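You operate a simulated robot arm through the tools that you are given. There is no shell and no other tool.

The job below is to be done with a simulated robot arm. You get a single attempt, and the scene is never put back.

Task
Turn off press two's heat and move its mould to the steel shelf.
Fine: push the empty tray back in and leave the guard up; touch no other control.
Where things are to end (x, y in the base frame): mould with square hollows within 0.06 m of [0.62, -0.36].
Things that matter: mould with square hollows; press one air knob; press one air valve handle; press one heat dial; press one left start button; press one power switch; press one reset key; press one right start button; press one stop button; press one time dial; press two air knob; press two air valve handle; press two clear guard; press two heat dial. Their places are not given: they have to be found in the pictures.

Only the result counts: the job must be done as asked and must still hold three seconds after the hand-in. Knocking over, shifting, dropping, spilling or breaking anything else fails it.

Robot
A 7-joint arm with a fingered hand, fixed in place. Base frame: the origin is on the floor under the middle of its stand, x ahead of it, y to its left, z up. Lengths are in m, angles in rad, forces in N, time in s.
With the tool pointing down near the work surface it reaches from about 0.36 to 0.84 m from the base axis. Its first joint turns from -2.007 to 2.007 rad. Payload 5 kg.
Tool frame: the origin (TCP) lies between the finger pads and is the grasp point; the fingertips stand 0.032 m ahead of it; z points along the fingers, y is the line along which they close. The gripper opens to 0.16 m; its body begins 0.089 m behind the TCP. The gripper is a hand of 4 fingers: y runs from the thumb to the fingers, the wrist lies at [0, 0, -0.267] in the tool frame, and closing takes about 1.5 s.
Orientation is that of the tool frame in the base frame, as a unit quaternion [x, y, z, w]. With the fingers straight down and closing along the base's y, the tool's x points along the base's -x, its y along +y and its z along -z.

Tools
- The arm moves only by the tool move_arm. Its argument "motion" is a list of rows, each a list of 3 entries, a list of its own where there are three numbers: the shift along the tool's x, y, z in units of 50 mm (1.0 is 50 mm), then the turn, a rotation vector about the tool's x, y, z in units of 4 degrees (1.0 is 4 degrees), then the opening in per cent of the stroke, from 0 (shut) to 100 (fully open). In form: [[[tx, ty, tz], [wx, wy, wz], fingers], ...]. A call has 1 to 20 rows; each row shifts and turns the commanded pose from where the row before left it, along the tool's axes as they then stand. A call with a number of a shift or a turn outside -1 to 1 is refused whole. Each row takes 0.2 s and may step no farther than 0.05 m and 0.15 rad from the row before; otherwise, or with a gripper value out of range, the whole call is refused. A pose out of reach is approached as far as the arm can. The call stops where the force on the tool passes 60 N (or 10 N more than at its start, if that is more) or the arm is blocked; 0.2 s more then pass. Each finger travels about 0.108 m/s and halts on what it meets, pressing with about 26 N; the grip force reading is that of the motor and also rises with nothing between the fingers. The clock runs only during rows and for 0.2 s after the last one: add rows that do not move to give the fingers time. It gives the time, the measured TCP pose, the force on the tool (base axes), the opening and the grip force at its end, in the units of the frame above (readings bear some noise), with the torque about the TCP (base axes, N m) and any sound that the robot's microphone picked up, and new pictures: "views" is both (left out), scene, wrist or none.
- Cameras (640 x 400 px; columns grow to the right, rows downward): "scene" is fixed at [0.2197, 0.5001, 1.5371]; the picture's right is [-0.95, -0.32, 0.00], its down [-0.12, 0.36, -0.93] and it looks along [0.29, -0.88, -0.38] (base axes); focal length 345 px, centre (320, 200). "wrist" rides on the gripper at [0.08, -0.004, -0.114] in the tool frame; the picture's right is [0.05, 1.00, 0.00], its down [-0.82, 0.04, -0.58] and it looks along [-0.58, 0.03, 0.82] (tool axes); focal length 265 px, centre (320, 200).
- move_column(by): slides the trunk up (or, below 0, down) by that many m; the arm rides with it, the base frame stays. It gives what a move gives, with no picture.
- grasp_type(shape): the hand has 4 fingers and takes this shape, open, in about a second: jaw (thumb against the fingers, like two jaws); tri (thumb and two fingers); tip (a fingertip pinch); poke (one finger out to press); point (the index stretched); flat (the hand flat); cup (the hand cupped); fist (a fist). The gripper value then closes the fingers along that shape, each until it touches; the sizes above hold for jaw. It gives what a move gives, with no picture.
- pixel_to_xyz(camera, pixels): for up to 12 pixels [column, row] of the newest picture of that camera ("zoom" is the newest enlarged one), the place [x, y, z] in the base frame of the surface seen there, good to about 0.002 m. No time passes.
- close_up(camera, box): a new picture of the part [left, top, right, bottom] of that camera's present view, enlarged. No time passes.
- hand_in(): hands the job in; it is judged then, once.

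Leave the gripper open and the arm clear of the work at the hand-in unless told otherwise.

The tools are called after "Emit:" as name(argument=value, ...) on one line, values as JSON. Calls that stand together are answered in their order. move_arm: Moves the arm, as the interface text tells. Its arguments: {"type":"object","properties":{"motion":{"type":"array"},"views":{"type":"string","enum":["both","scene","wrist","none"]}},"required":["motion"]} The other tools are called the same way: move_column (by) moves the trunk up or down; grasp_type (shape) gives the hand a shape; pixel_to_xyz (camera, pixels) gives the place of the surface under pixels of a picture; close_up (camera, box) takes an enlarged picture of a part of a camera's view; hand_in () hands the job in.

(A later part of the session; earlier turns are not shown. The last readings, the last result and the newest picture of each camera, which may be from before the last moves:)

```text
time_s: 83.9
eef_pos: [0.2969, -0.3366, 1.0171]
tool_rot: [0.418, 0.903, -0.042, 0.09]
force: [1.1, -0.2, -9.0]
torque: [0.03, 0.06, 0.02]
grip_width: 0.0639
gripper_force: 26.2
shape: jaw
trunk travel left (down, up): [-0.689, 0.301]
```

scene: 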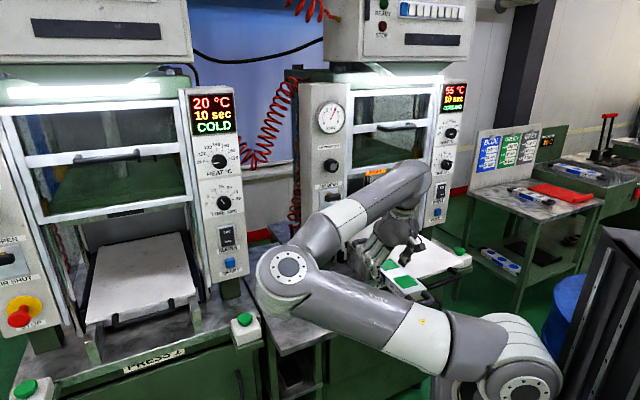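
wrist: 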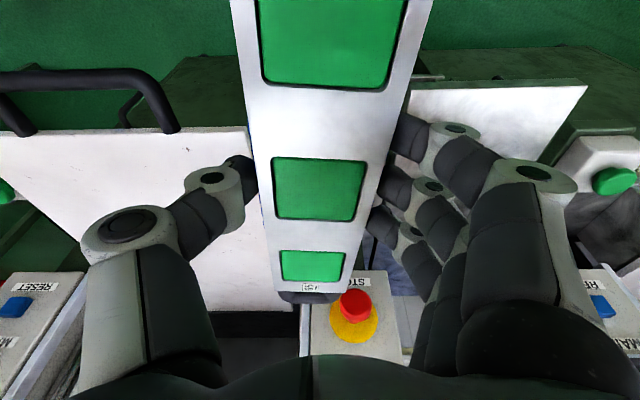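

Halfway (a=−0.028). The STOP button is visible behind the mould's rear end, so I check the actual gap before continuing.

Emit:
pixel_to_xyz(camera="wrist", pixels=[[310, 297], [312, 288], [355, 305], [345, 300], [355, 320], [330, 298]])

Emit:
pixel_to_xyz(camera="scene", pixels=[[285, 265], [265, 285], [330, 230], [400, 180], [420, 170], [415, 285], [430, 300], [350, 290]])

```text
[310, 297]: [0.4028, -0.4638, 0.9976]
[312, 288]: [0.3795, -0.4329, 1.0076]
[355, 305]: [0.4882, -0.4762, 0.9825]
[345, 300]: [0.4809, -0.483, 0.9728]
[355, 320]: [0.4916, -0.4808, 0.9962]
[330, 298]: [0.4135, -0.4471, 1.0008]
```

```text
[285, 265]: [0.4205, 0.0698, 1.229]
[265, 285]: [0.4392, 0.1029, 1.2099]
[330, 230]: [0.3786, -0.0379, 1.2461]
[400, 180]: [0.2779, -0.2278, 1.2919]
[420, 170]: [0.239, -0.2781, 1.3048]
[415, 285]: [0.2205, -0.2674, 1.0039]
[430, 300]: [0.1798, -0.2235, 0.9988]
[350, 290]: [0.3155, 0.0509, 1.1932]
```

7 cm gap to the STOP button – fine. I carry on sideways to a=0.184.

Emit:
move_arm(motion=[[[0.024, 0.299, -0.005], [0, 0, 0], 5], [[0.047, 0.598, -0.0095], [0, 0, 0], 5], [[0.063, 0.797, -0.0126], [0, 0, 0], 5], [[0.063, 0.797, -0.0126], [0, 0, 0], 5], [[0.063, 0.797, -0.0126], [0, 0, 0], 5], [[0.047, 0.598, -0.0095], [0, 0, 0], 5], [[0.027, 0.339, -0.005], [0, 0, 0], 5]], views="both")

```text
time_s: 85.5
eef_pos: [0.4457, -0.1874, 1.0182]
tool_rot: [0.417, 0.903, -0.042, 0.09]
force: [-1.1, 0.1, -8.6]
torque: [0.05, 0.0, -0.04]
grip_width: 0.0637
gripper_force: 25.9
shape: jaw
trunk travel left (down, up): [-0.689, 0.301]
```

scene: 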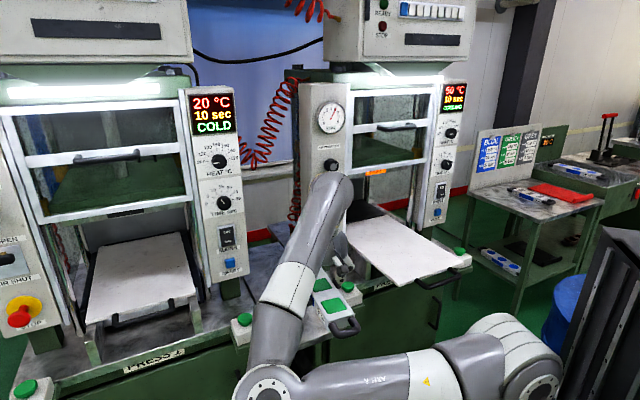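
wrist: 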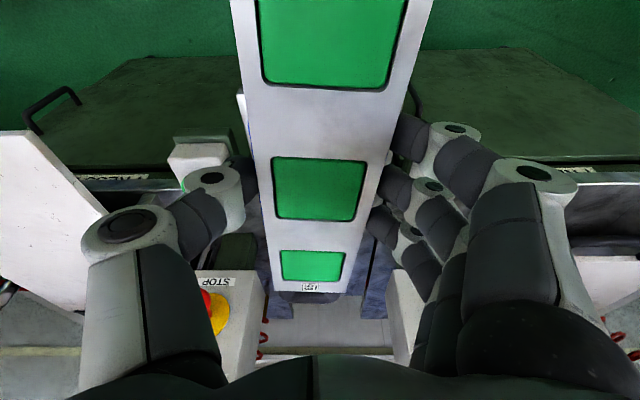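

At a=0.183, b=−0.448, still level. I measure the two panel boxes flanking the shelf (left of view edge ≈(262,300), right of view edge ≈(392,300)) before moving in.

Emit:
pixel_to_xyz(camera="wrist", pixels=[[258, 300], [250, 285], [240, 320], [395, 290], [400, 310], [420, 330], [300, 310], [370, 305], [340, 330], [245, 240], [215, 310]])

Emit:
pixel_to_xyz(camera="scene", pixels=[[244, 180], [246, 260], [302, 180], [305, 240], [243, 232], [328, 195], [330, 240], [240, 320], [345, 288], [268, 385]])

```text
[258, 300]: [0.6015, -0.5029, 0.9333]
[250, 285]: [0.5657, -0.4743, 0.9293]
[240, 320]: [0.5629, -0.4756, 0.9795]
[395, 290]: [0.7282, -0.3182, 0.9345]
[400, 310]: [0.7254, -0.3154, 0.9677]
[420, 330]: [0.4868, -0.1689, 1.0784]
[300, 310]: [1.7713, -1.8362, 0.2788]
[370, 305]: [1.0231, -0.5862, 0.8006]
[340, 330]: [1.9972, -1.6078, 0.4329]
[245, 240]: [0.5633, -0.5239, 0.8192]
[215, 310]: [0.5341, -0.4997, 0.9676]
```

```text
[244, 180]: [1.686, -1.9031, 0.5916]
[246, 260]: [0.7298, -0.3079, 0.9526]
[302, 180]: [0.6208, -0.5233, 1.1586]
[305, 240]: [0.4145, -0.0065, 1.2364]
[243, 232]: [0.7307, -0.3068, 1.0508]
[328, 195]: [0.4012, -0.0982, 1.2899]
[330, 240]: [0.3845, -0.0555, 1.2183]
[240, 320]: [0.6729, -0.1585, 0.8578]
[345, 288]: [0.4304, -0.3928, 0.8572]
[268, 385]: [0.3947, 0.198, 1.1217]
```

Gap between the boxes is a=0.067…0.290; the mould (0.07 wide) fits in the middle. I aim for TCP (a=0.180, b=−0.672), 2 cm from the nominal target, and move in while descending – first part.

Emit:
move_arm(motion=[[[-0.195, 0.015, 0.16], [0, 0, 0], 5], [[-0.391, 0.03, 0.32], [0, 0, 0], 5], [[-0.586, 0.046, 0.481], [0, 0, 0], 5], [[-0.684, 0.053, 0.561], [0, 0, 0], 5], [[-0.586, 0.046, 0.481], [0, 0, 0], 5]], views="both")

```text
time_s: 86.7
eef_pos: [0.5456, -0.2886, 0.9394]
tool_rot: [0.416, 0.904, -0.042, 0.09]
force: [0.9, 0.6, -9.4]
torque: [0.07, 0.04, -0.01]
grip_width: 0.0639
gripper_force: 25.9
shape: jaw
trunk travel left (down, up): [-0.689, 0.301]
```

scene: 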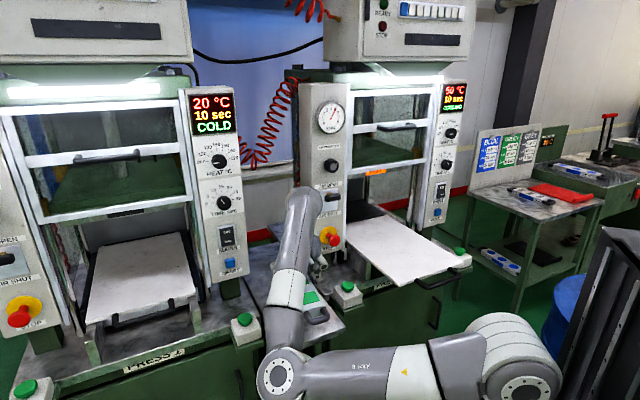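
wrist: 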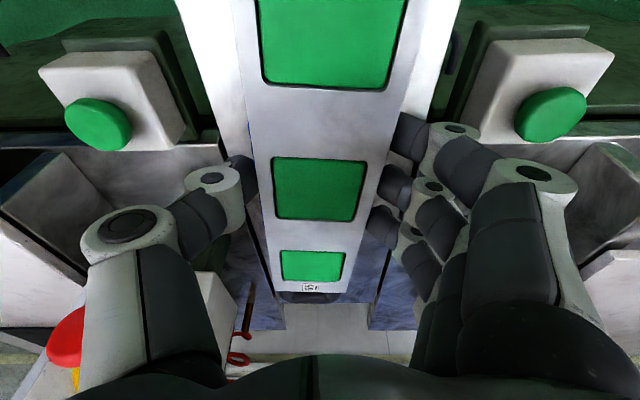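

Tracking well (a=0.182, b=−0.590, z=0.939). I continue in to b≈−0.672 and down to z≈0.87 (mould bottom ~3 cm above the shelf).

Emit:
move_arm(motion=[[[-0.264, 0.026, 0.34], [0, 0, 0], 5], [[-0.397, 0.039, 0.509], [0, 0, 0], 5], [[-0.397, 0.039, 0.509], [0, 0, 0], 5], [[-0.264, 0.026, 0.34], [0, 0, 0], 5], [[0, 0, 0], [0, 0, 0], 5]], views="both")

Emit:
pixel_to_xyz(camera="wrist", pixels=[[333, 50], [318, 185], [312, 288], [285, 120], [375, 120], [240, 260], [390, 260]])

```text
time_s: 87.9
eef_pos: [0.5692, -0.3441, 0.8958]
tool_rot: [0.414, 0.904, -0.033, 0.098]
force: [0.7, -0.9, -9.5]
torque: [0.03, 0.01, 0.01]
grip_width: 0.0639
gripper_force: 26.0
shape: jaw
out of reach, approached as far as the arm can: row 2, 3, 4
trunk travel left (down, up): [-0.689, 0.301]
```

scene: 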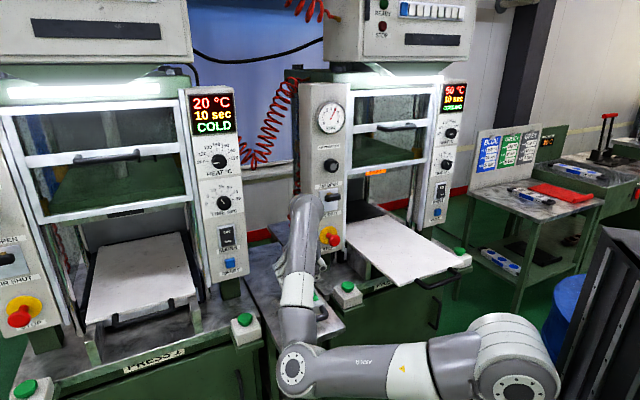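
wrist: 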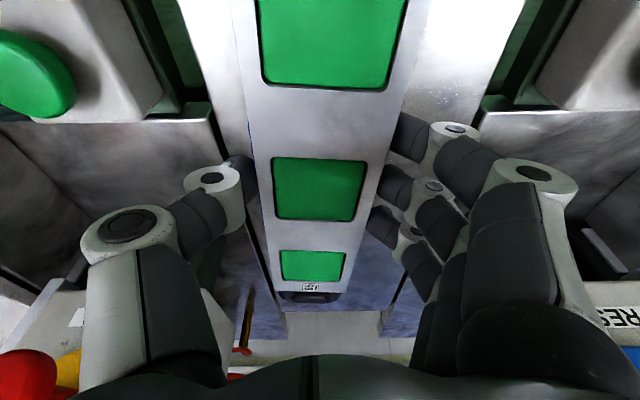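

```text
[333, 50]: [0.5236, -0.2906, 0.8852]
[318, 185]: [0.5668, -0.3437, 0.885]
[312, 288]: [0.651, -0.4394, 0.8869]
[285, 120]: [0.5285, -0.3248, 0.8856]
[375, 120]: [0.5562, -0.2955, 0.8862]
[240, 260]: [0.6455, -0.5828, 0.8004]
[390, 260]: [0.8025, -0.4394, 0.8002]
```

The arm hit a joint limit (hand now at a=0.159, b=−0.646, z=0.896, rolled ~1°). Turning the mould counter-clockwise about the vertical should relieve the wrist; its yaw on the shelf is free. I level the 1° roll and yaw −… 20° about the base vertical in place (there are ≥5 cm to either box).

Emit:
move_arm(motion=[[[0, 0, 0], [0.315, 0, 0], 5], [[0, 0, 0], [-0.2, 0, -0.979], 5], [[0, 0, 0], [-0.2, 0, -0.979], 5], [[0, 0, 0], [-0.2, 0, -0.979], 5], [[0, 0, 0], [-0.2, 0, -0.979], 5], [[0, 0, 0], [-0.2, 0, -0.979], 5]], views="both")

```text
time_s: 89.3
eef_pos: [0.5615, -0.3461, 0.8877]
tool_rot: [0.254, 0.963, -0.034, 0.09]
force: [-0.4, -0.5, -9.6]
torque: [0.05, 0.0, 0.01]
grip_width: 0.0639
gripper_force: 25.6
shape: jaw
trunk travel left (down, up): [-0.689, 0.301]
```

scene: 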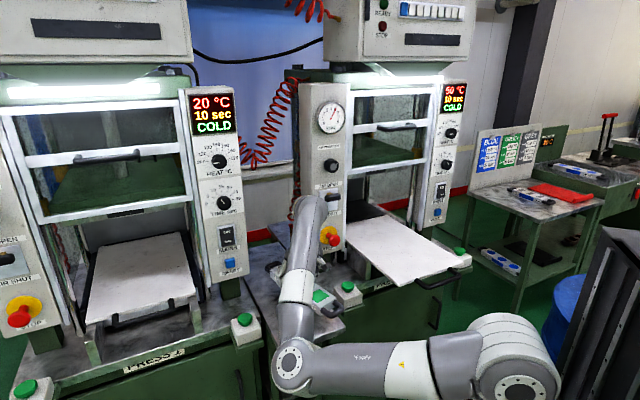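
wrist: 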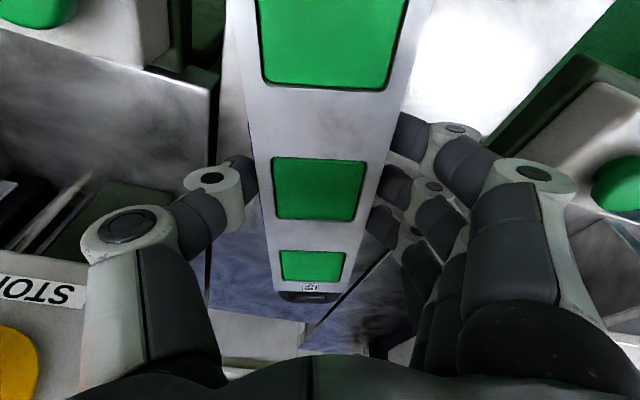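

That freed the wrist. The roll is slightly over-corrected (~1°), so I take it back, then shift 44 mm toward the target at constant height.

Emit:
move_arm(motion=[[[0, 0, 0], [-0.28, 0, 0], 5], [[-0.3, 0.139, 0.055], [0, 0, 0], 5], [[-0.3, 0.139, 0.055], [0, 0, 0], 5], [[-0.184, 0.084, 0.034], [0, 0, 0], 5], [[0, 0, 0], [0, 0, 0], 5]], views="wrist")

Emit:
pixel_to_xyz(camera="wrist", pixels=[[333, 50], [318, 185], [312, 288], [280, 150], [375, 150], [260, 300], [390, 260]])

```text
time_s: 90.5
eef_pos: [0.606, -0.3506, 0.8897]
tool_rot: [0.254, 0.962, -0.025, 0.092]
force: [-0.1, 0.3, -9.5]
torque: [0.04, 0.04, -0.01]
grip_width: 0.0638
gripper_force: 25.9
shape: jaw
trunk travel left (down, up): [-0.689, 0.301]
```

wrist: 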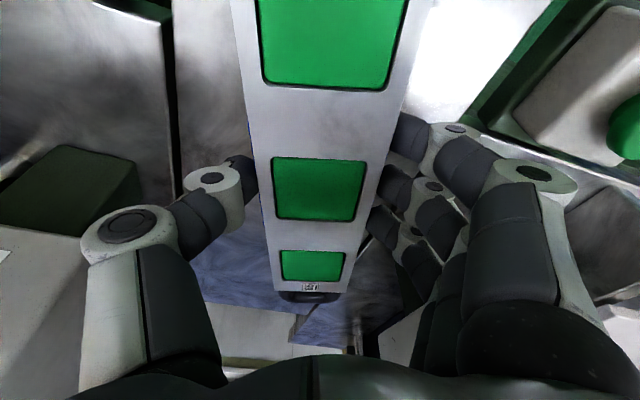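

```text
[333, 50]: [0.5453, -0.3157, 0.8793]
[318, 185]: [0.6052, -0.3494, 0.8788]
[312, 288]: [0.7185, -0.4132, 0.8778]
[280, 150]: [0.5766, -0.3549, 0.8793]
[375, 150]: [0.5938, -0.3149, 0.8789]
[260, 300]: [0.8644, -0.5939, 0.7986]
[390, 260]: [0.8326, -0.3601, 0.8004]
```

Level and positioned at (0.606,−0.351), 1.7 cm from nominal. Mould bottom is ≈0.848, shelf 0.798. I lower 43 mm, then creep down until contact.

Emit:
move_arm(motion=[[[0.04, 0, 0.2], [0, 0, 0], 5], [[0.057, 0, 0.294], [0, 0, 0], 5], [[0.04, 0, 0.2], [0, 0, 0], 5], [[0.03, 0, 0.15], [0, 0, 0], 5], [[0, 0, 0], [0, 0, 0], 5]], views="both")

Emit:
pixel_to_xyz(camera="wrist", pixels=[[333, 50], [318, 185], [312, 288], [280, 150], [375, 150]])

```text
time_s: 91.7
eef_pos: [0.6061, -0.3495, 0.8482]
tool_rot: [0.254, 0.962, -0.023, 0.095]
force: [-0.3, 0.3, -8.4]
torque: [0.04, 0.04, -0.01]
grip_width: 0.0639
gripper_force: 26.1
shape: jaw
trunk travel left (down, up): [-0.689, 0.301]
```

scene: 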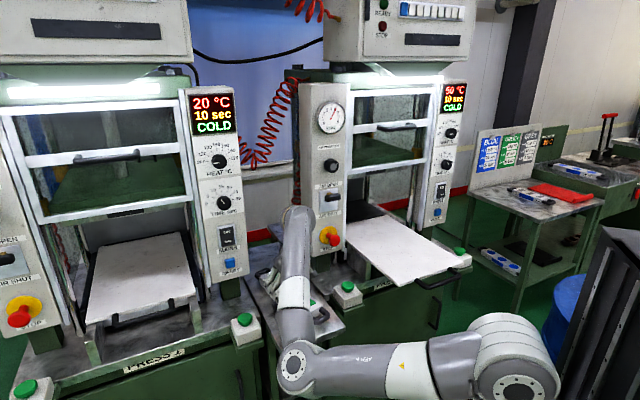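
wrist: 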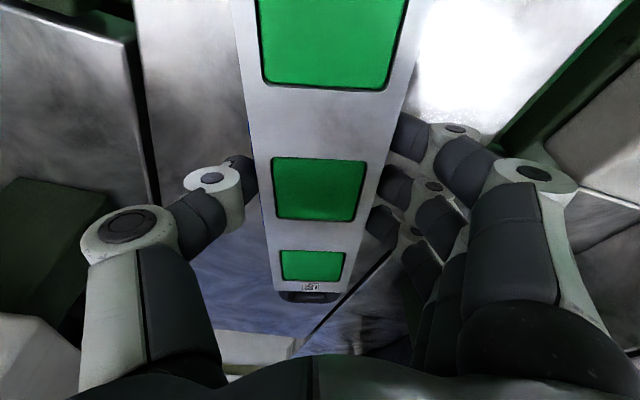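

```text
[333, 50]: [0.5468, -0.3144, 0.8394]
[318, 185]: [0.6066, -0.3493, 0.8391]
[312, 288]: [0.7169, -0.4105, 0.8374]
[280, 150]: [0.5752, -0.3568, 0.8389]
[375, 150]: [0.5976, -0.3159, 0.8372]
```

Bottom ≈0.808, about 9 mm to go. I creep down 8 mm.

Emit:
move_arm(motion=[[[0.011, 0, 0.059], [0, 0, 0], 5], [[0.011, 0, 0.059], [0, 0, 0], 5], [[0.008, 0, 0.039], [0, 0, 0], 5], [[0, 0, 0], [0, 0, 0], 5]], views="none")

```text
time_s: 92.7
eef_pos: [0.6166, -0.344, 0.8553]
tool_rot: [0.251, 0.962, -0.016, 0.109]
force: [1.1, 1.0, -9.7]
torque: [0.03, 0.04, 0.03]
grip_width: 0.0639
gripper_force: 25.7
shape: jaw
trunk travel left (down, up): [-0.689, 0.301]
```

The hand drifted (up 7 mm, slight tilt) – the arm is struggling near a limit in this direction. I hold still and re-read the pose.

Emit:
move_arm(motion=[[[0, 0, 0], [0, 0, 0], 5], [[0, 0, 0], [0, 0, 0], 5]], views="both")

Emit:
pixel_to_xyz(camera="wrist", pixels=[[333, 50], [318, 185], [312, 288], [280, 150], [375, 150]])

Emit:
pixel_to_xyz(camera="scene", pixels=[[290, 365], [300, 220], [290, 290], [420, 370], [510, 380]])

```text
time_s: 93.3
eef_pos: [0.6169, -0.3486, 0.8566]
tool_rot: [0.253, 0.961, -0.018, 0.109]
force: [0.1, 0.8, -8.9]
torque: [0.04, 0.05, -0.01]
grip_width: 0.0639
gripper_force: 25.9
shape: jaw
trunk travel left (down, up): [-0.689, 0.301]
```

scene: 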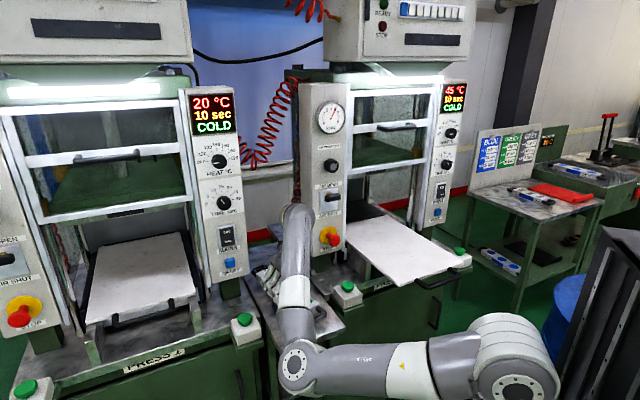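
wrist: 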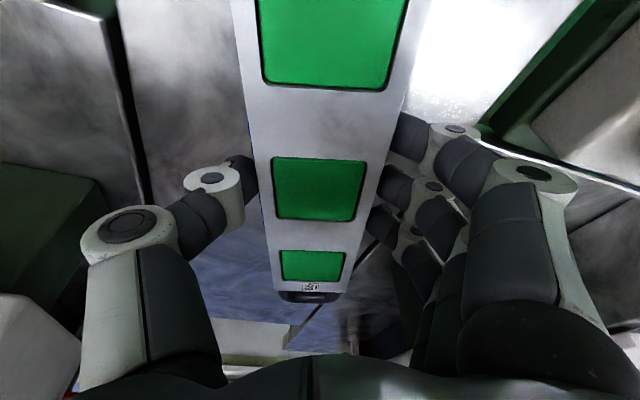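

```text
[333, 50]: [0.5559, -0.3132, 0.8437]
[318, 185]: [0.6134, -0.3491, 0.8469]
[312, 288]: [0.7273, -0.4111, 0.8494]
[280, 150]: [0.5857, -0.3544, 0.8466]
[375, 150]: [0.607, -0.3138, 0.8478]
```

```text
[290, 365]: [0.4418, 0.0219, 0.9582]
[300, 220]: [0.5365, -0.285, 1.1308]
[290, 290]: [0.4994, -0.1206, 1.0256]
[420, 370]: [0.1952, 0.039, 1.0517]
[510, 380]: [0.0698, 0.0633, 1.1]
```

The mould is slightly tilted (front 5 mm lower) and the arm's elbow has sunk low (z≈0.96): the arm configuration is the problem, not a contact. I raise the hand 20 mm with a level correction, then use the trunk to go down instead.

Emit:
move_arm(motion=[[[-0.038, 0, -0.196], [0, 0, 0], 5], [[-0.038, 0, -0.196], [0, 0, 0], 5], [[0, 0, 0], [0, 0, 0], 5]], views="wrist")

Emit:
pixel_to_xyz(camera="wrist", pixels=[[333, 50], [318, 185], [312, 288], [280, 150], [375, 150]])

```text
time_s: 94.1
eef_pos: [0.6059, -0.3523, 0.859]
tool_rot: [0.255, 0.962, -0.025, 0.091]
force: [1.2, 0.4, -9.4]
torque: [-0.02, 0.05, -0.05]
grip_width: 0.0638
gripper_force: 26.2
shape: jaw
trunk travel left (down, up): [-0.689, 0.301]
```

wrist: 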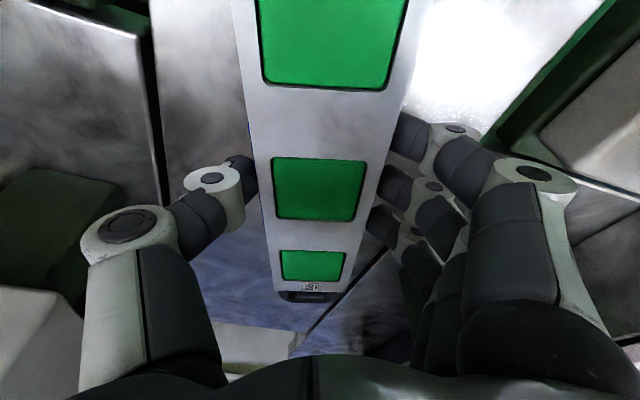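

```text
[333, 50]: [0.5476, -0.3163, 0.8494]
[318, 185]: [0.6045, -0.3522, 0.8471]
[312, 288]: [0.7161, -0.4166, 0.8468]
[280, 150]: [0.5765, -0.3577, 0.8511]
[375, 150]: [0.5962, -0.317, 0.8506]
```

The pose recovered exactly (level, at (0.606,−0.352), bottom ≈0.818). Now I lower with the trunk: 15 mm first.

Emit:
move_column(by=-0.015)

Emit:
move_arm(motion=[[[0, 0, 0], [0, 0, 0], 5]], views="wrist")

Emit:
pixel_to_xyz(camera="wrist", pixels=[[333, 50], [318, 185], [312, 288], [280, 150], [375, 150]])

```text
time_s: 94.7
eef_pos: [0.607, -0.352, 0.8447]
tool_rot: [0.255, 0.962, -0.024, 0.093]
force: [-0.1, 0.1, -9.5]
torque: [0.04, 0.04, 0.0]
grip_width: 0.0637
gripper_force: 26.2
shape: jaw
trunk travel left (down, up): [-0.674, 0.316]
```

```text
time_s: 95.1
eef_pos: [0.6063, -0.3527, 0.8449]
tool_rot: [0.254, 0.962, -0.025, 0.093]
force: [0.0, 0.4, -9.7]
torque: [0.05, 0.03, 0.01]
grip_width: 0.0643
gripper_force: 25.2
shape: jaw
trunk travel left (down, up): [-0.674, 0.316]
```

wrist: 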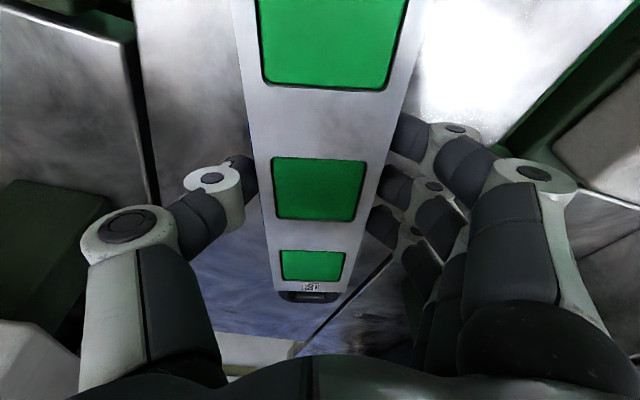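

```text
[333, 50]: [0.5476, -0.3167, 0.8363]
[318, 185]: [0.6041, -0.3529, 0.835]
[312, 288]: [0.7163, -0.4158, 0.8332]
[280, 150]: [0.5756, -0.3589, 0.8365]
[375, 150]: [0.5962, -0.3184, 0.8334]
```

Works cleanly: top now 0.833–0.836, ~4 mm above resting height. I go down 4 mm and then 2 mm more with the trunk.

Emit:
move_column(by=-0.004)

Emit:
move_column(by=-0.002)

```text
time_s: 95.6
eef_pos: [0.6063, -0.3525, 0.8401]
tool_rot: [0.254, 0.962, -0.024, 0.093]
force: [0.4, 0.7, -9.0]
torque: [-0.02, -0.02, -0.01]
grip_width: 0.0639
gripper_force: 25.4
shape: jaw
trunk travel left (down, up): [-0.67, 0.32]
```

```text
time_s: 96.1
eef_pos: [0.6072, -0.3524, 0.8399]
tool_rot: [0.254, 0.962, -0.025, 0.094]
force: [2.1, -1.3, 0.5]
torque: [0.08, -0.2, -0.03]
grip_width: 0.0638
gripper_force: 26.0
shape: jaw
trunk travel left (down, up): [-0.668, 0.322]
```

The load vanished (−9 → +0.5 N): the mould rests on the shelf. One more millimetre down, then I open the hand.

Emit:
move_column(by=-0.001)

Emit:
move_arm(motion=[[[0, 0, 0], [0, 0, 0], 42], [[0, 0, 0], [0, 0, 0], 46], [[0, 0, 0], [0, 0, 0], 52], [[0, 0, 0], [0, 0, 0], 60], [[0, 0, 0], [0, 0, 0], 60]], views="both")

Emit:
pixel_to_xyz(camera="wrist", pixels=[[333, 50], [318, 185], [312, 288], [280, 150], [375, 150]])

```text
time_s: 96.7
eef_pos: [0.6056, -0.3519, 0.8401]
tool_rot: [0.254, 0.962, -0.026, 0.094]
force: [5.5, -4.0, 12.0]
torque: [0.04, -0.26, -0.08]
grip_width: 0.0638
gripper_force: 26.1
shape: jaw
trunk travel left (down, up): [-0.667, 0.323]
```

```text
time_s: 97.8
eef_pos: [0.6071, -0.3529, 0.8385]
tool_rot: [0.255, 0.962, -0.024, 0.093]
force: [-2.9, -2.0, 10.9]
torque: [0.53, 0.1, 0.14]
grip_width: 0.0925
gripper_force: 0.1
shape: jaw
trunk travel left (down, up): [-0.667, 0.323]
```

scene: 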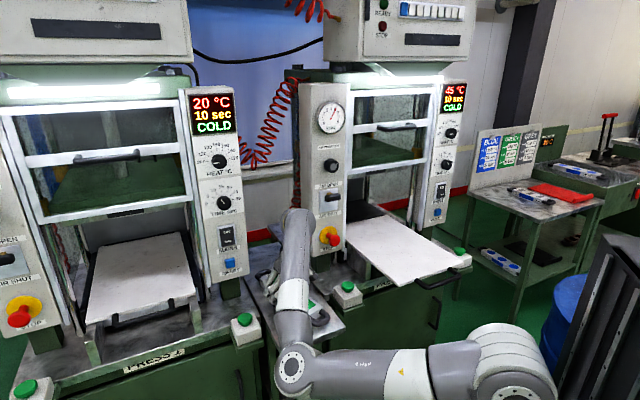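
wrist: 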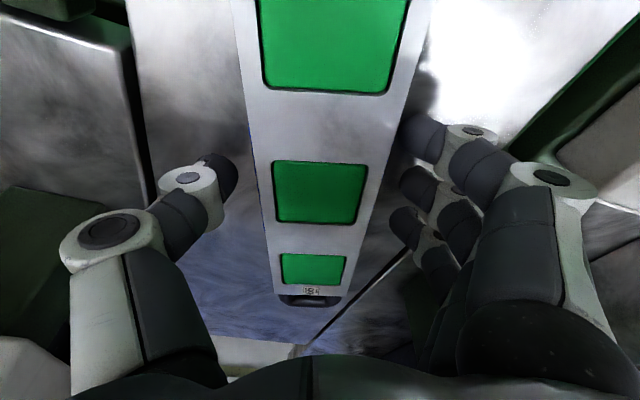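

```text
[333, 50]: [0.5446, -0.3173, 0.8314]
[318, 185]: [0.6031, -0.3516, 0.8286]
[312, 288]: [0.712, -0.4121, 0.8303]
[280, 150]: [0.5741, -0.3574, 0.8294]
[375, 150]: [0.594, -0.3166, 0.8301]
```

The mould sits flat on the shelf (top ≈0.829–0.831) with its centre near (0.605,−0.352), 1.7 cm from nominal. I raise the hand straight up with the trunk.

Emit:
move_column(by=0.08)

Emit:
move_arm(motion=[[[0, 0, 0], [0, 0, 0], 60]], views="both")

Emit:
close_up(camera="wrist", box=[160, 0, 480, 300])

```text
time_s: 99.0
eef_pos: [0.6064, -0.3518, 0.9173]
tool_rot: [0.254, 0.962, -0.025, 0.093]
force: [-0.3, 0.0, -0.3]
torque: [0.0, -0.03, 0.0]
grip_width: 0.0956
gripper_force: 0.1
shape: jaw
trunk travel left (down, up): [-0.747, 0.243]
```

```text
time_s: 99.4
eef_pos: [0.6055, -0.3502, 0.9179]
tool_rot: [0.254, 0.963, -0.024, 0.093]
force: [-0.4, 0.4, 0.2]
torque: [-0.01, 0.0, -0.01]
grip_width: 0.0951
gripper_force: 0.1
shape: jaw
trunk travel left (down, up): [-0.747, 0.243]
```

scene: 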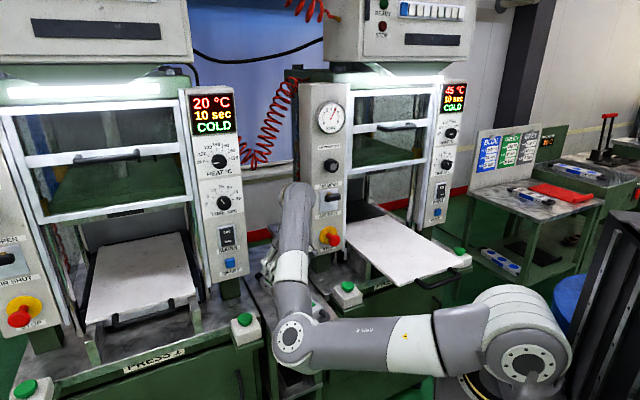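
wrist: 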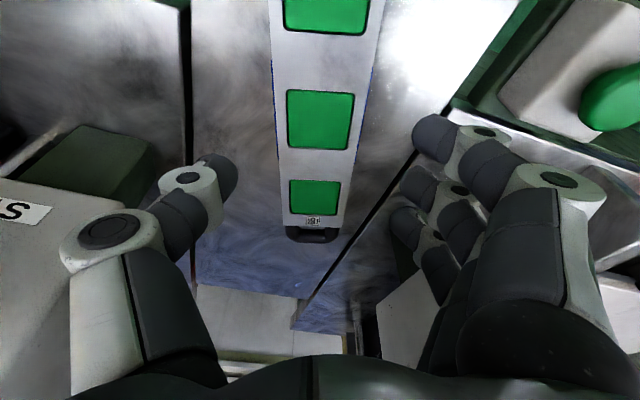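

```text
1.33 times, centred on (320, 150) of wrist
```

zoom: 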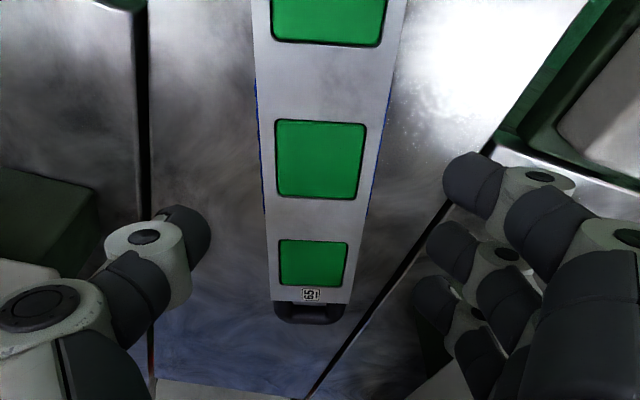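

The mould rests fully on the steel shelf. I back the hand out (0.2 m toward the front, rising 8 cm).

Emit:
move_arm(motion=[[[0.581, 0.178, -0.385], [0, 0, 0], 60], [[0.581, 0.178, -0.385], [0, 0, 0], 60], [[0.581, 0.178, -0.385], [0, 0, 0], 60], [[0.581, 0.178, -0.385], [0, 0, 0], 60], [[0.581, 0.178, -0.385], [0, 0, 0], 60], [[0.581, 0.178, -0.385], [0, 0, 0], 60], [[0, 0, 0], [0, 0, 0], 60]], views="both")

```text
time_s: 101.0
eef_pos: [0.4653, -0.212, 0.9965]
tool_rot: [0.254, 0.962, -0.025, 0.093]
force: [0.0, 0.7, -0.2]
torque: [0.02, 0.0, 0.0]
grip_width: 0.0953
gripper_force: 0.0
shape: jaw
trunk travel left (down, up): [-0.747, 0.243]
```

scene: 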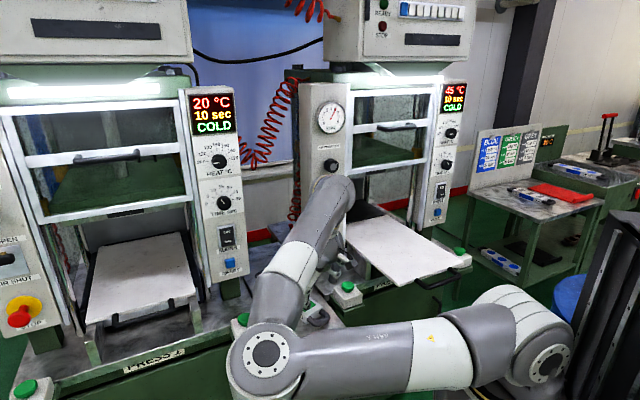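
wrist: 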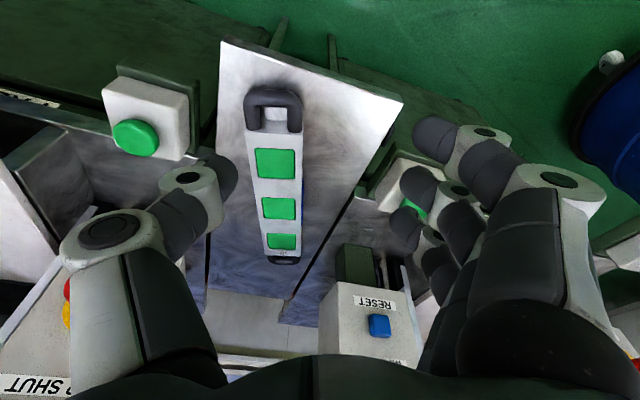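

The mould is clearly on the shelf. Now I return toward the tray: sideways to a≈−0.245, b≈−0.39, z≈1.03 (in front of the pulled-out tray handle).

Emit:
move_arm(motion=[[[0.382, -0.77, -0.136], [0, 0, 0], 60], [[0.382, -0.77, -0.136], [0, 0, 0], 60], [[0.382, -0.77, -0.136], [0, 0, 0], 60], [[0.382, -0.77, -0.136], [0, 0, 0], 60], [[0.382, -0.77, -0.136], [0, 0, 0], 60]], views="scene")

```text
time_s: 102.2
eef_pos: [0.2816, -0.3309, 1.0133]
tool_rot: [0.254, 0.962, -0.025, 0.093]
force: [-0.1, -0.2, 0.1]
torque: [0.0, 0.01, -0.01]
grip_width: 0.0957
gripper_force: 0.1
shape: jaw
trunk travel left (down, up): [-0.747, 0.243]
```

scene: 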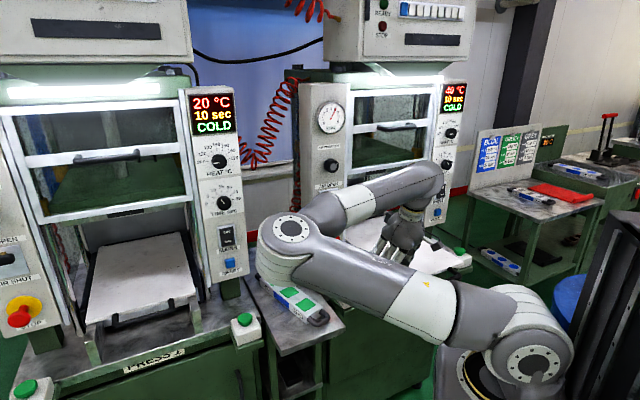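

The mould is now visible on the shelf in the scene view at (300,300). I continue the sideways move.

Emit:
move_arm(motion=[[[0.382, -0.77, -0.136], [0, 0, 0], 60], [[0.382, -0.77, -0.136], [0, 0, 0], 60], [[0.382, -0.77, -0.136], [0, 0, 0], 60], [[0.382, -0.77, -0.136], [0, 0, 0], 60], [[0.382, -0.77, -0.136], [0, 0, 0], 60], [[0, 0, 0], [0, 0, 0], 60]], views="both")

Emit:
close_up(camera="scene", box=[230, 230, 390, 350])

```text
time_s: 103.6
eef_pos: [0.1012, -0.4479, 1.0273]
tool_rot: [0.253, 0.963, -0.024, 0.093]
force: [-0.5, 0.4, 0.3]
torque: [0.0, 0.03, -0.03]
grip_width: 0.0955
gripper_force: 0.0
shape: jaw
trunk travel left (down, up): [-0.747, 0.243]
```

scene: 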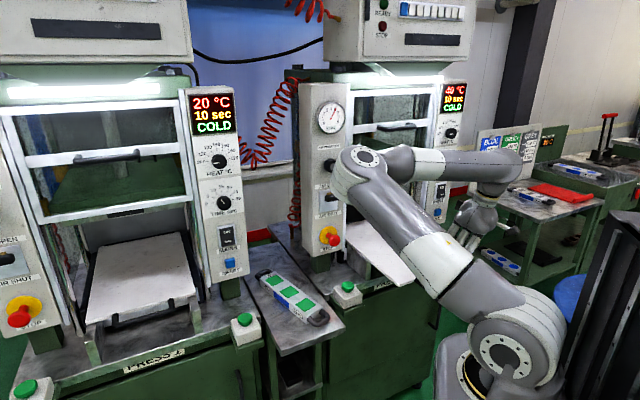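
wrist: 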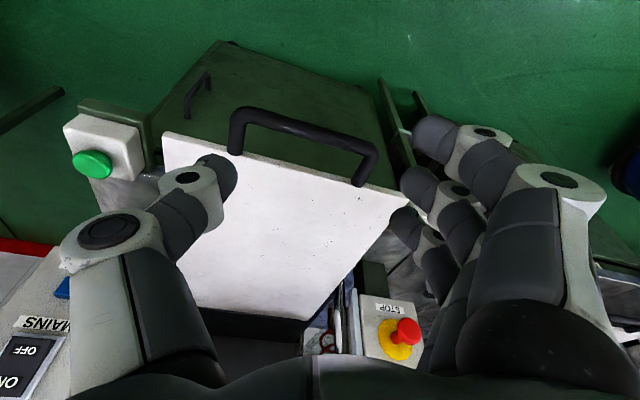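

```text
3.33 times, centred on (310, 290) of scene
```

zoom: 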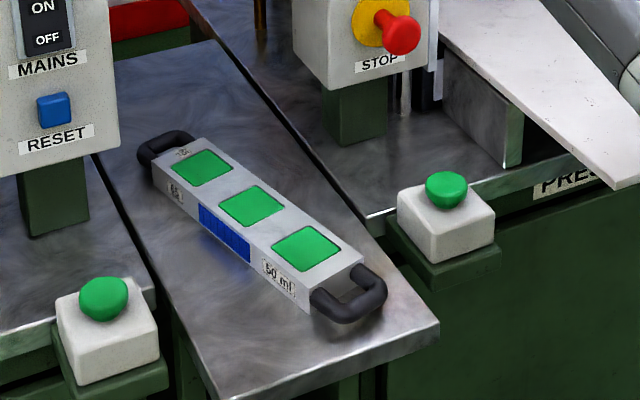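

Mould lies nicely on the shelf. I measure its centre hollow (zoom (251,205)) and the tray handle in the wrist view.

Emit:
pixel_to_xyz(camera="zoom", pixels=[[251, 205], [204, 167], [305, 248], [160, 140], [345, 310]])

Emit:
pixel_to_xyz(camera="wrist", pixels=[[250, 112], [300, 128], [350, 143], [370, 160], [240, 135], [300, 175], [260, 220], [250, 310]])

Emit:
move_arm(motion=[[[0, 0, 0], [0.187, 0, 0.96], 60], [[0, 0, 0], [0.187, 0, 0.96], 60], [[0, 0, 0], [0.187, 0, 0.96], 40], [[0, 0, 0], [0.187, 0, 0.96], 30], [[0, 0, 0], [0, 0.92, 0], 20], [[0, 0, 0], [0, 0.92, 0], 10], [[0, 0, 0], [0, 0.92, 0], 0], [[0, 0, 0], [0, 0, 0], 0]], views="both")

```text
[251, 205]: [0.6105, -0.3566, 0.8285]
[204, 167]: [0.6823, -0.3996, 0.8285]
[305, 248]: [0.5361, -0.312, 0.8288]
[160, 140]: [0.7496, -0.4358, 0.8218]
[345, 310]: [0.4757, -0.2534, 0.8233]
```

```text
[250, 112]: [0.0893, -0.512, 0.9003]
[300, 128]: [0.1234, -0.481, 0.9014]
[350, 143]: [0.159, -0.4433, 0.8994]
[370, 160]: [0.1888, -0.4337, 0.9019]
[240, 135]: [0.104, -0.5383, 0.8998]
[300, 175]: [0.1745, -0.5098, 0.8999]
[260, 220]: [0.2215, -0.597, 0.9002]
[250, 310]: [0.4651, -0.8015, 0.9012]
```

```text
time_s: 105.4
eef_pos: [0.1007, -0.4465, 1.0301]
tool_rot: [0.386, 0.923, 0.0, 0.0]
force: [-0.4, 0.1, -0.5]
torque: [0.0, 0.02, -0.03]
grip_width: 0.0
gripper_force: 25.7
shape: jaw
trunk travel left (down, up): [-0.747, 0.243]
```

scene: 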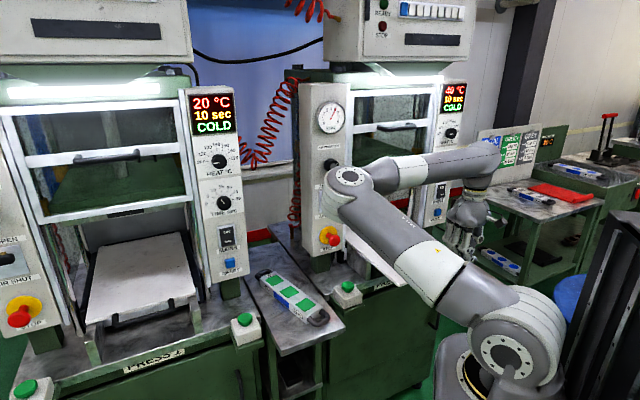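
wrist: 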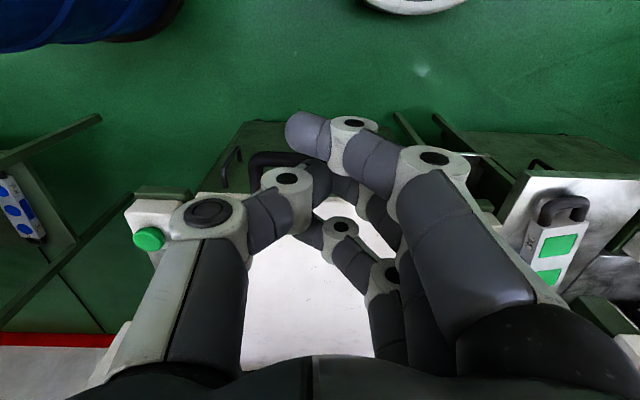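

Mould centre measured at (0.6105,−0.3566) – 1 cm from nominal. The hand is now vertical and closed. The tray handle bar is at b≈−0.426, z≈0.90. I step 37 mm further out and descend to handle height to push with the closed fingers.

Emit:
move_arm(motion=[[[0.74, 0, 0], [0, 0, 0], 0], [[0, 0, 0.7], [0, 0, 0], 0], [[0, 0, 0.7], [0, 0, 0], 0], [[0, 0, 0.7], [0, 0, 0], 0], [[0, 0, 0.44], [0, 0, 0], 0], [[0, 0, 0], [0, 0, 0], 0]], views="both")

Emit:
close_up(camera="scene", box=[370, 190, 530, 310])

```text
time_s: 106.8
eef_pos: [0.0744, -0.4205, 0.9014]
tool_rot: [0.385, 0.923, 0.0, 0.0]
force: [0.1, -0.3, 0.8]
torque: [0.03, -0.01, 0.03]
grip_width: 0.0
gripper_force: 26.3
shape: jaw
trunk travel left (down, up): [-0.747, 0.243]
```

scene: 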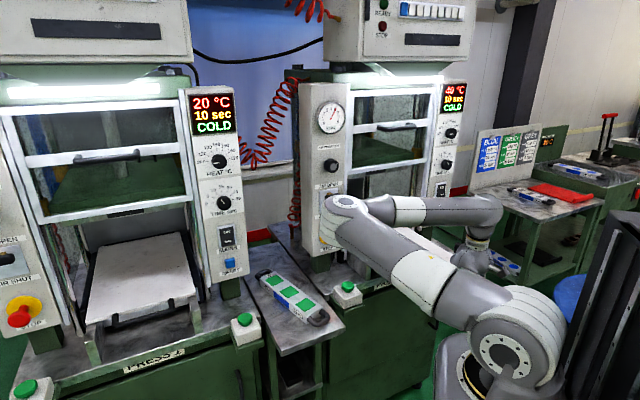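
wrist: 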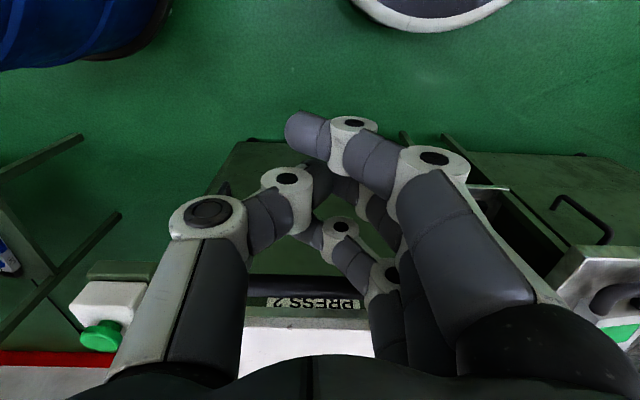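

```text
3.33 times, centred on (450, 250) of scene
```

zoom: 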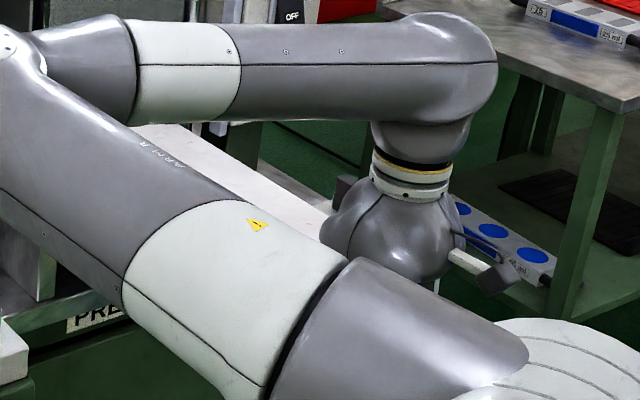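

The closed hand is in front of the tray handle at bar height. I push inward slowly, 60 mm first, watching force and tray.

Emit:
move_arm(motion=[[[-0.2, 0, 0], [0, 0, 0], 0], [[-0.2, 0, 0], [0, 0, 0], 0], [[-0.2, 0, 0], [0, 0, 0], 0], [[-0.2, 0, 0], [0, 0, 0], 0], [[-0.2, 0, 0], [0, 0, 0], 0], [[-0.2, 0, 0], [0, 0, 0], 0]], views="both")

```text
time_s: 108.2
eef_pos: [0.1157, -0.4615, 0.9009]
tool_rot: [0.384, 0.923, -0.001, 0.0]
force: [-0.7, 1.3, 0.5]
torque: [0.01, -0.03, 0.02]
grip_width: 0.0
gripper_force: 25.8
shape: jaw
trunk travel left (down, up): [-0.747, 0.243]
```

scene: 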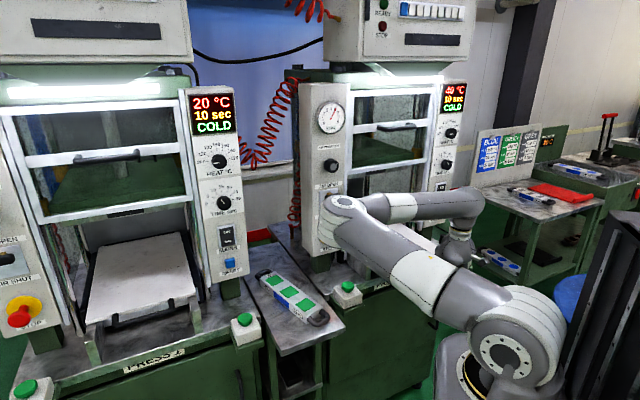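
wrist: 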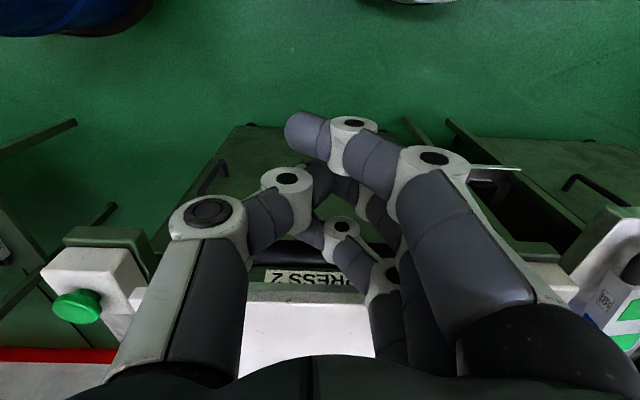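

I check whether the tray is already moving: tray edge and bar positions.

Emit:
pixel_to_xyz(camera="wrist", pixels=[[300, 288], [300, 296], [280, 300], [265, 262], [295, 250], [310, 240], [330, 262], [340, 230], [320, 330]])

Emit:
close_up(camera="wrist", box=[230, 180, 420, 320])

```text
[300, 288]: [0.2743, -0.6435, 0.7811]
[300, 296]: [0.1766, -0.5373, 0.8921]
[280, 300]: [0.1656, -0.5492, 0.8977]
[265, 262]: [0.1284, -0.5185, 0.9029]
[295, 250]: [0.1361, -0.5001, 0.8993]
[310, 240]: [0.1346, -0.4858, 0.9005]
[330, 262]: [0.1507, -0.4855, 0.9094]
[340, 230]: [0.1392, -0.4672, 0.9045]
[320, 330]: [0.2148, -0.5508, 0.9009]
```

```text
2.86 times, centred on (325, 250) of wrist
```

zoom: 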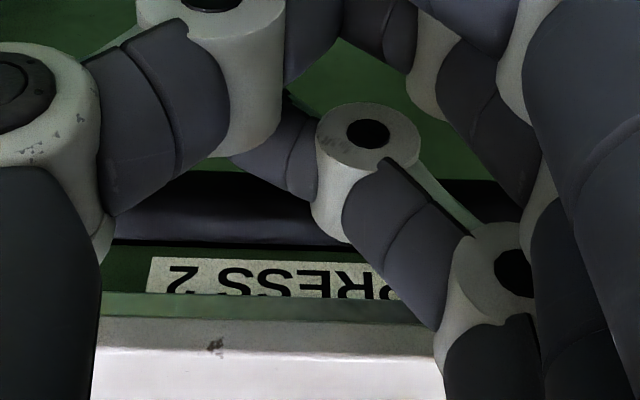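

The tray is being pushed (bar now at b≈−0.450, edge −0.505) with under 2 N. I push on another 0.18 m.

Emit:
move_arm(motion=[[[-0.3, 0, 0], [0, 0, 0], 0], [[-0.4, 0, 0], [0, 0, 0], 0], [[-0.4, 0, 0], [0, 0, 0], 0], [[-0.4, 0, 0], [0, 0, 0], 0], [[-0.4, 0, 0], [0, 0, 0], 0], [[-0.4, 0, 0], [0, 0, 0], 0], [[-0.4, 0, 0], [0, 0, 0], 0], [[-0.4, 0, 0], [0, 0, 0], 0], [[-0.3, 0, 0], [0, 0, 0], 0], [[-0.2, 0, 0], [0, 0, 0], 0]], views="both")

Emit:
pixel_to_xyz(camera="wrist", pixels=[[300, 296], [280, 300], [295, 250], [310, 240], [280, 310], [280, 320], [300, 320]])

```text
time_s: 110.4
eef_pos: [0.2421, -0.5904, 0.9021]
tool_rot: [0.385, 0.923, -0.001, 0.0]
force: [-0.2, 1.1, 0.7]
torque: [-0.02, 0.0, 0.07]
grip_width: 0.0
gripper_force: 26.3
shape: jaw
trunk travel left (down, up): [-0.747, 0.243]
```

scene: 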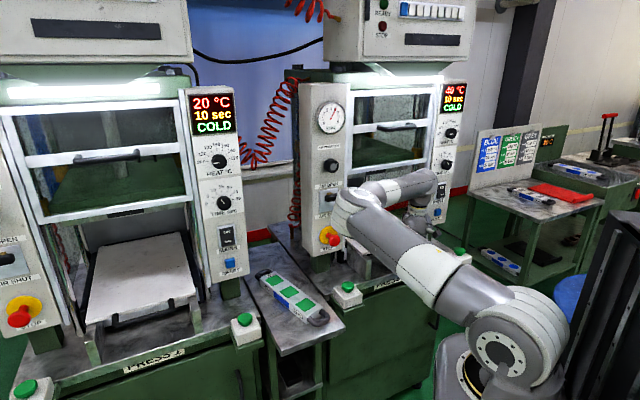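
wrist: 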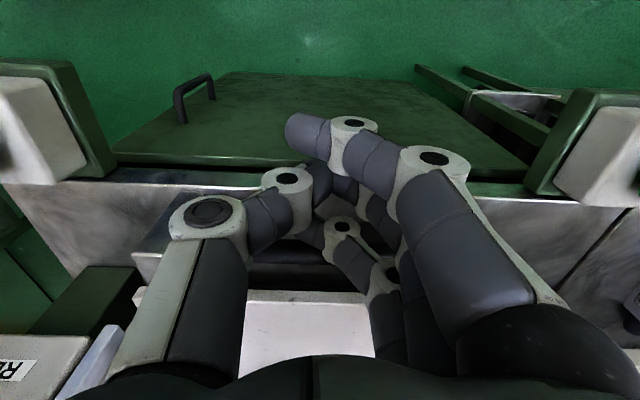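

```text
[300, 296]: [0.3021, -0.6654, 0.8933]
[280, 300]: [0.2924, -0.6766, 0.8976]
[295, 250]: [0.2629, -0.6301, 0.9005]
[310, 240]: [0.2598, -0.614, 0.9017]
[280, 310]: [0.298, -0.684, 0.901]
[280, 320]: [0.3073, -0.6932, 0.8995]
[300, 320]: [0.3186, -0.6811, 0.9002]
```

Tray edge now at b≈−0.684 (original −0.721): ~37 mm to go. I push on in small steps.

Emit:
move_arm(motion=[[[-0.2, 0, 0], [0, 0, 0], 0], [[-0.2, 0, 0], [0, 0, 0], 0], [[-0.15, 0, 0], [0, 0, 0], 0], [[-0.1, 0, 0], [0, 0, 0], 0], [[0, 0, 0], [0, 0, 0], 0]], views="wrist")

Emit:
pixel_to_xyz(camera="wrist", pixels=[[300, 296], [280, 300], [295, 250], [310, 240], [280, 310]])

```text
time_s: 111.6
eef_pos: [0.2655, -0.6145, 0.9013]
tool_rot: [0.385, 0.923, 0.001, 0.0]
force: [-0.5, -0.2, 1.0]
torque: [0.01, 0.04, 0.0]
grip_width: 0.0
gripper_force: 26.1
shape: jaw
trunk travel left (down, up): [-0.747, 0.243]
```

wrist: 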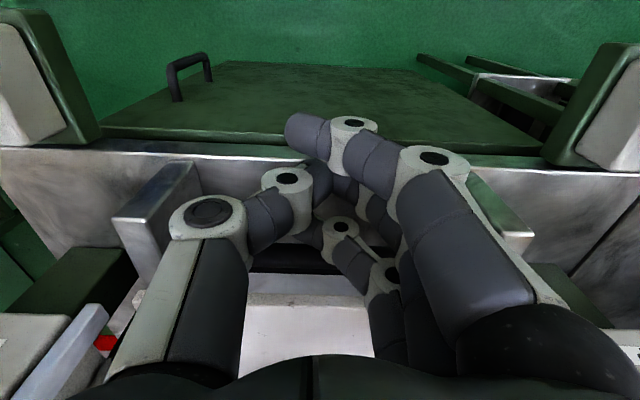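

```text
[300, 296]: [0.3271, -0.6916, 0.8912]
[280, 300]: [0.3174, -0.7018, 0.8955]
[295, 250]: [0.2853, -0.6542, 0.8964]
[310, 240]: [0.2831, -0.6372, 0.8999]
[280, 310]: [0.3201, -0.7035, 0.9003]
```

Tray edge back at b≈−0.7205, its original place. I push 3 mm more to see whether it is against its stop.

Emit:
move_arm(motion=[[[-0.06, 0, 0], [0, 0, 0], 0], [[-0.04, 0, 0], [0, 0, 0], 0], [[0, 0, 0], [0, 0, 0], 0]], views="none")

Emit:
pixel_to_xyz(camera="wrist", pixels=[[300, 296], [280, 300], [295, 250]])

```text
time_s: 112.4
eef_pos: [0.2684, -0.6177, 0.9015]
tool_rot: [0.385, 0.923, 0.0, -0.001]
force: [-4.0, 4.7, -0.4]
torque: [0.02, 0.06, 0.06]
grip_width: 0.0
gripper_force: 25.8
shape: jaw
trunk travel left (down, up): [-0.747, 0.243]
```

```text
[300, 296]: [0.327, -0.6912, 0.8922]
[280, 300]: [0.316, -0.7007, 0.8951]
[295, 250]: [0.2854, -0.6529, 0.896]
```

Resistance has risen to 6 N – the tray is meeting its stop. One more gentle push of 3 mm to confirm.

Emit:
move_arm(motion=[[[-0.06, 0, 0], [0, 0, 0], 0], [[0, 0, 0], [0, 0, 0], 0]], views="wrist")

Emit:
pixel_to_xyz(camera="wrist", pixels=[[300, 296], [280, 300], [280, 310], [295, 250]])

```text
time_s: 113.0
eef_pos: [0.268, -0.6185, 0.901]
tool_rot: [0.385, 0.923, 0.0, -0.001]
force: [-14.2, 14.8, -1.9]
torque: [0.12, 0.15, 0.26]
grip_width: 0.0
gripper_force: 26.3
shape: jaw
trunk travel left (down, up): [-0.747, 0.243]
```

wrist: 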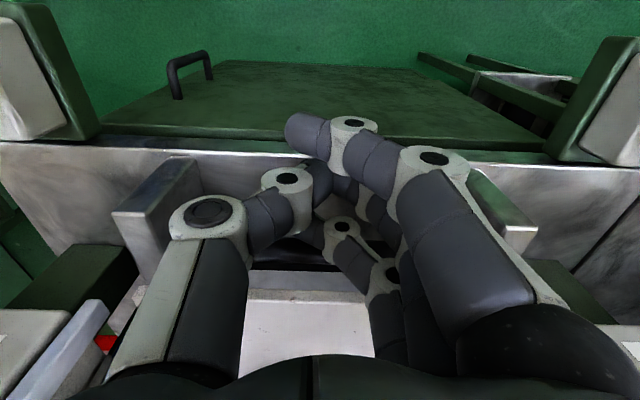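

```text
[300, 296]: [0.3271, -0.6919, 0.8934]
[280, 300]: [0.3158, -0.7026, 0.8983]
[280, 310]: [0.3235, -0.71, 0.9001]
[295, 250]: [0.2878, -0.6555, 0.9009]
```

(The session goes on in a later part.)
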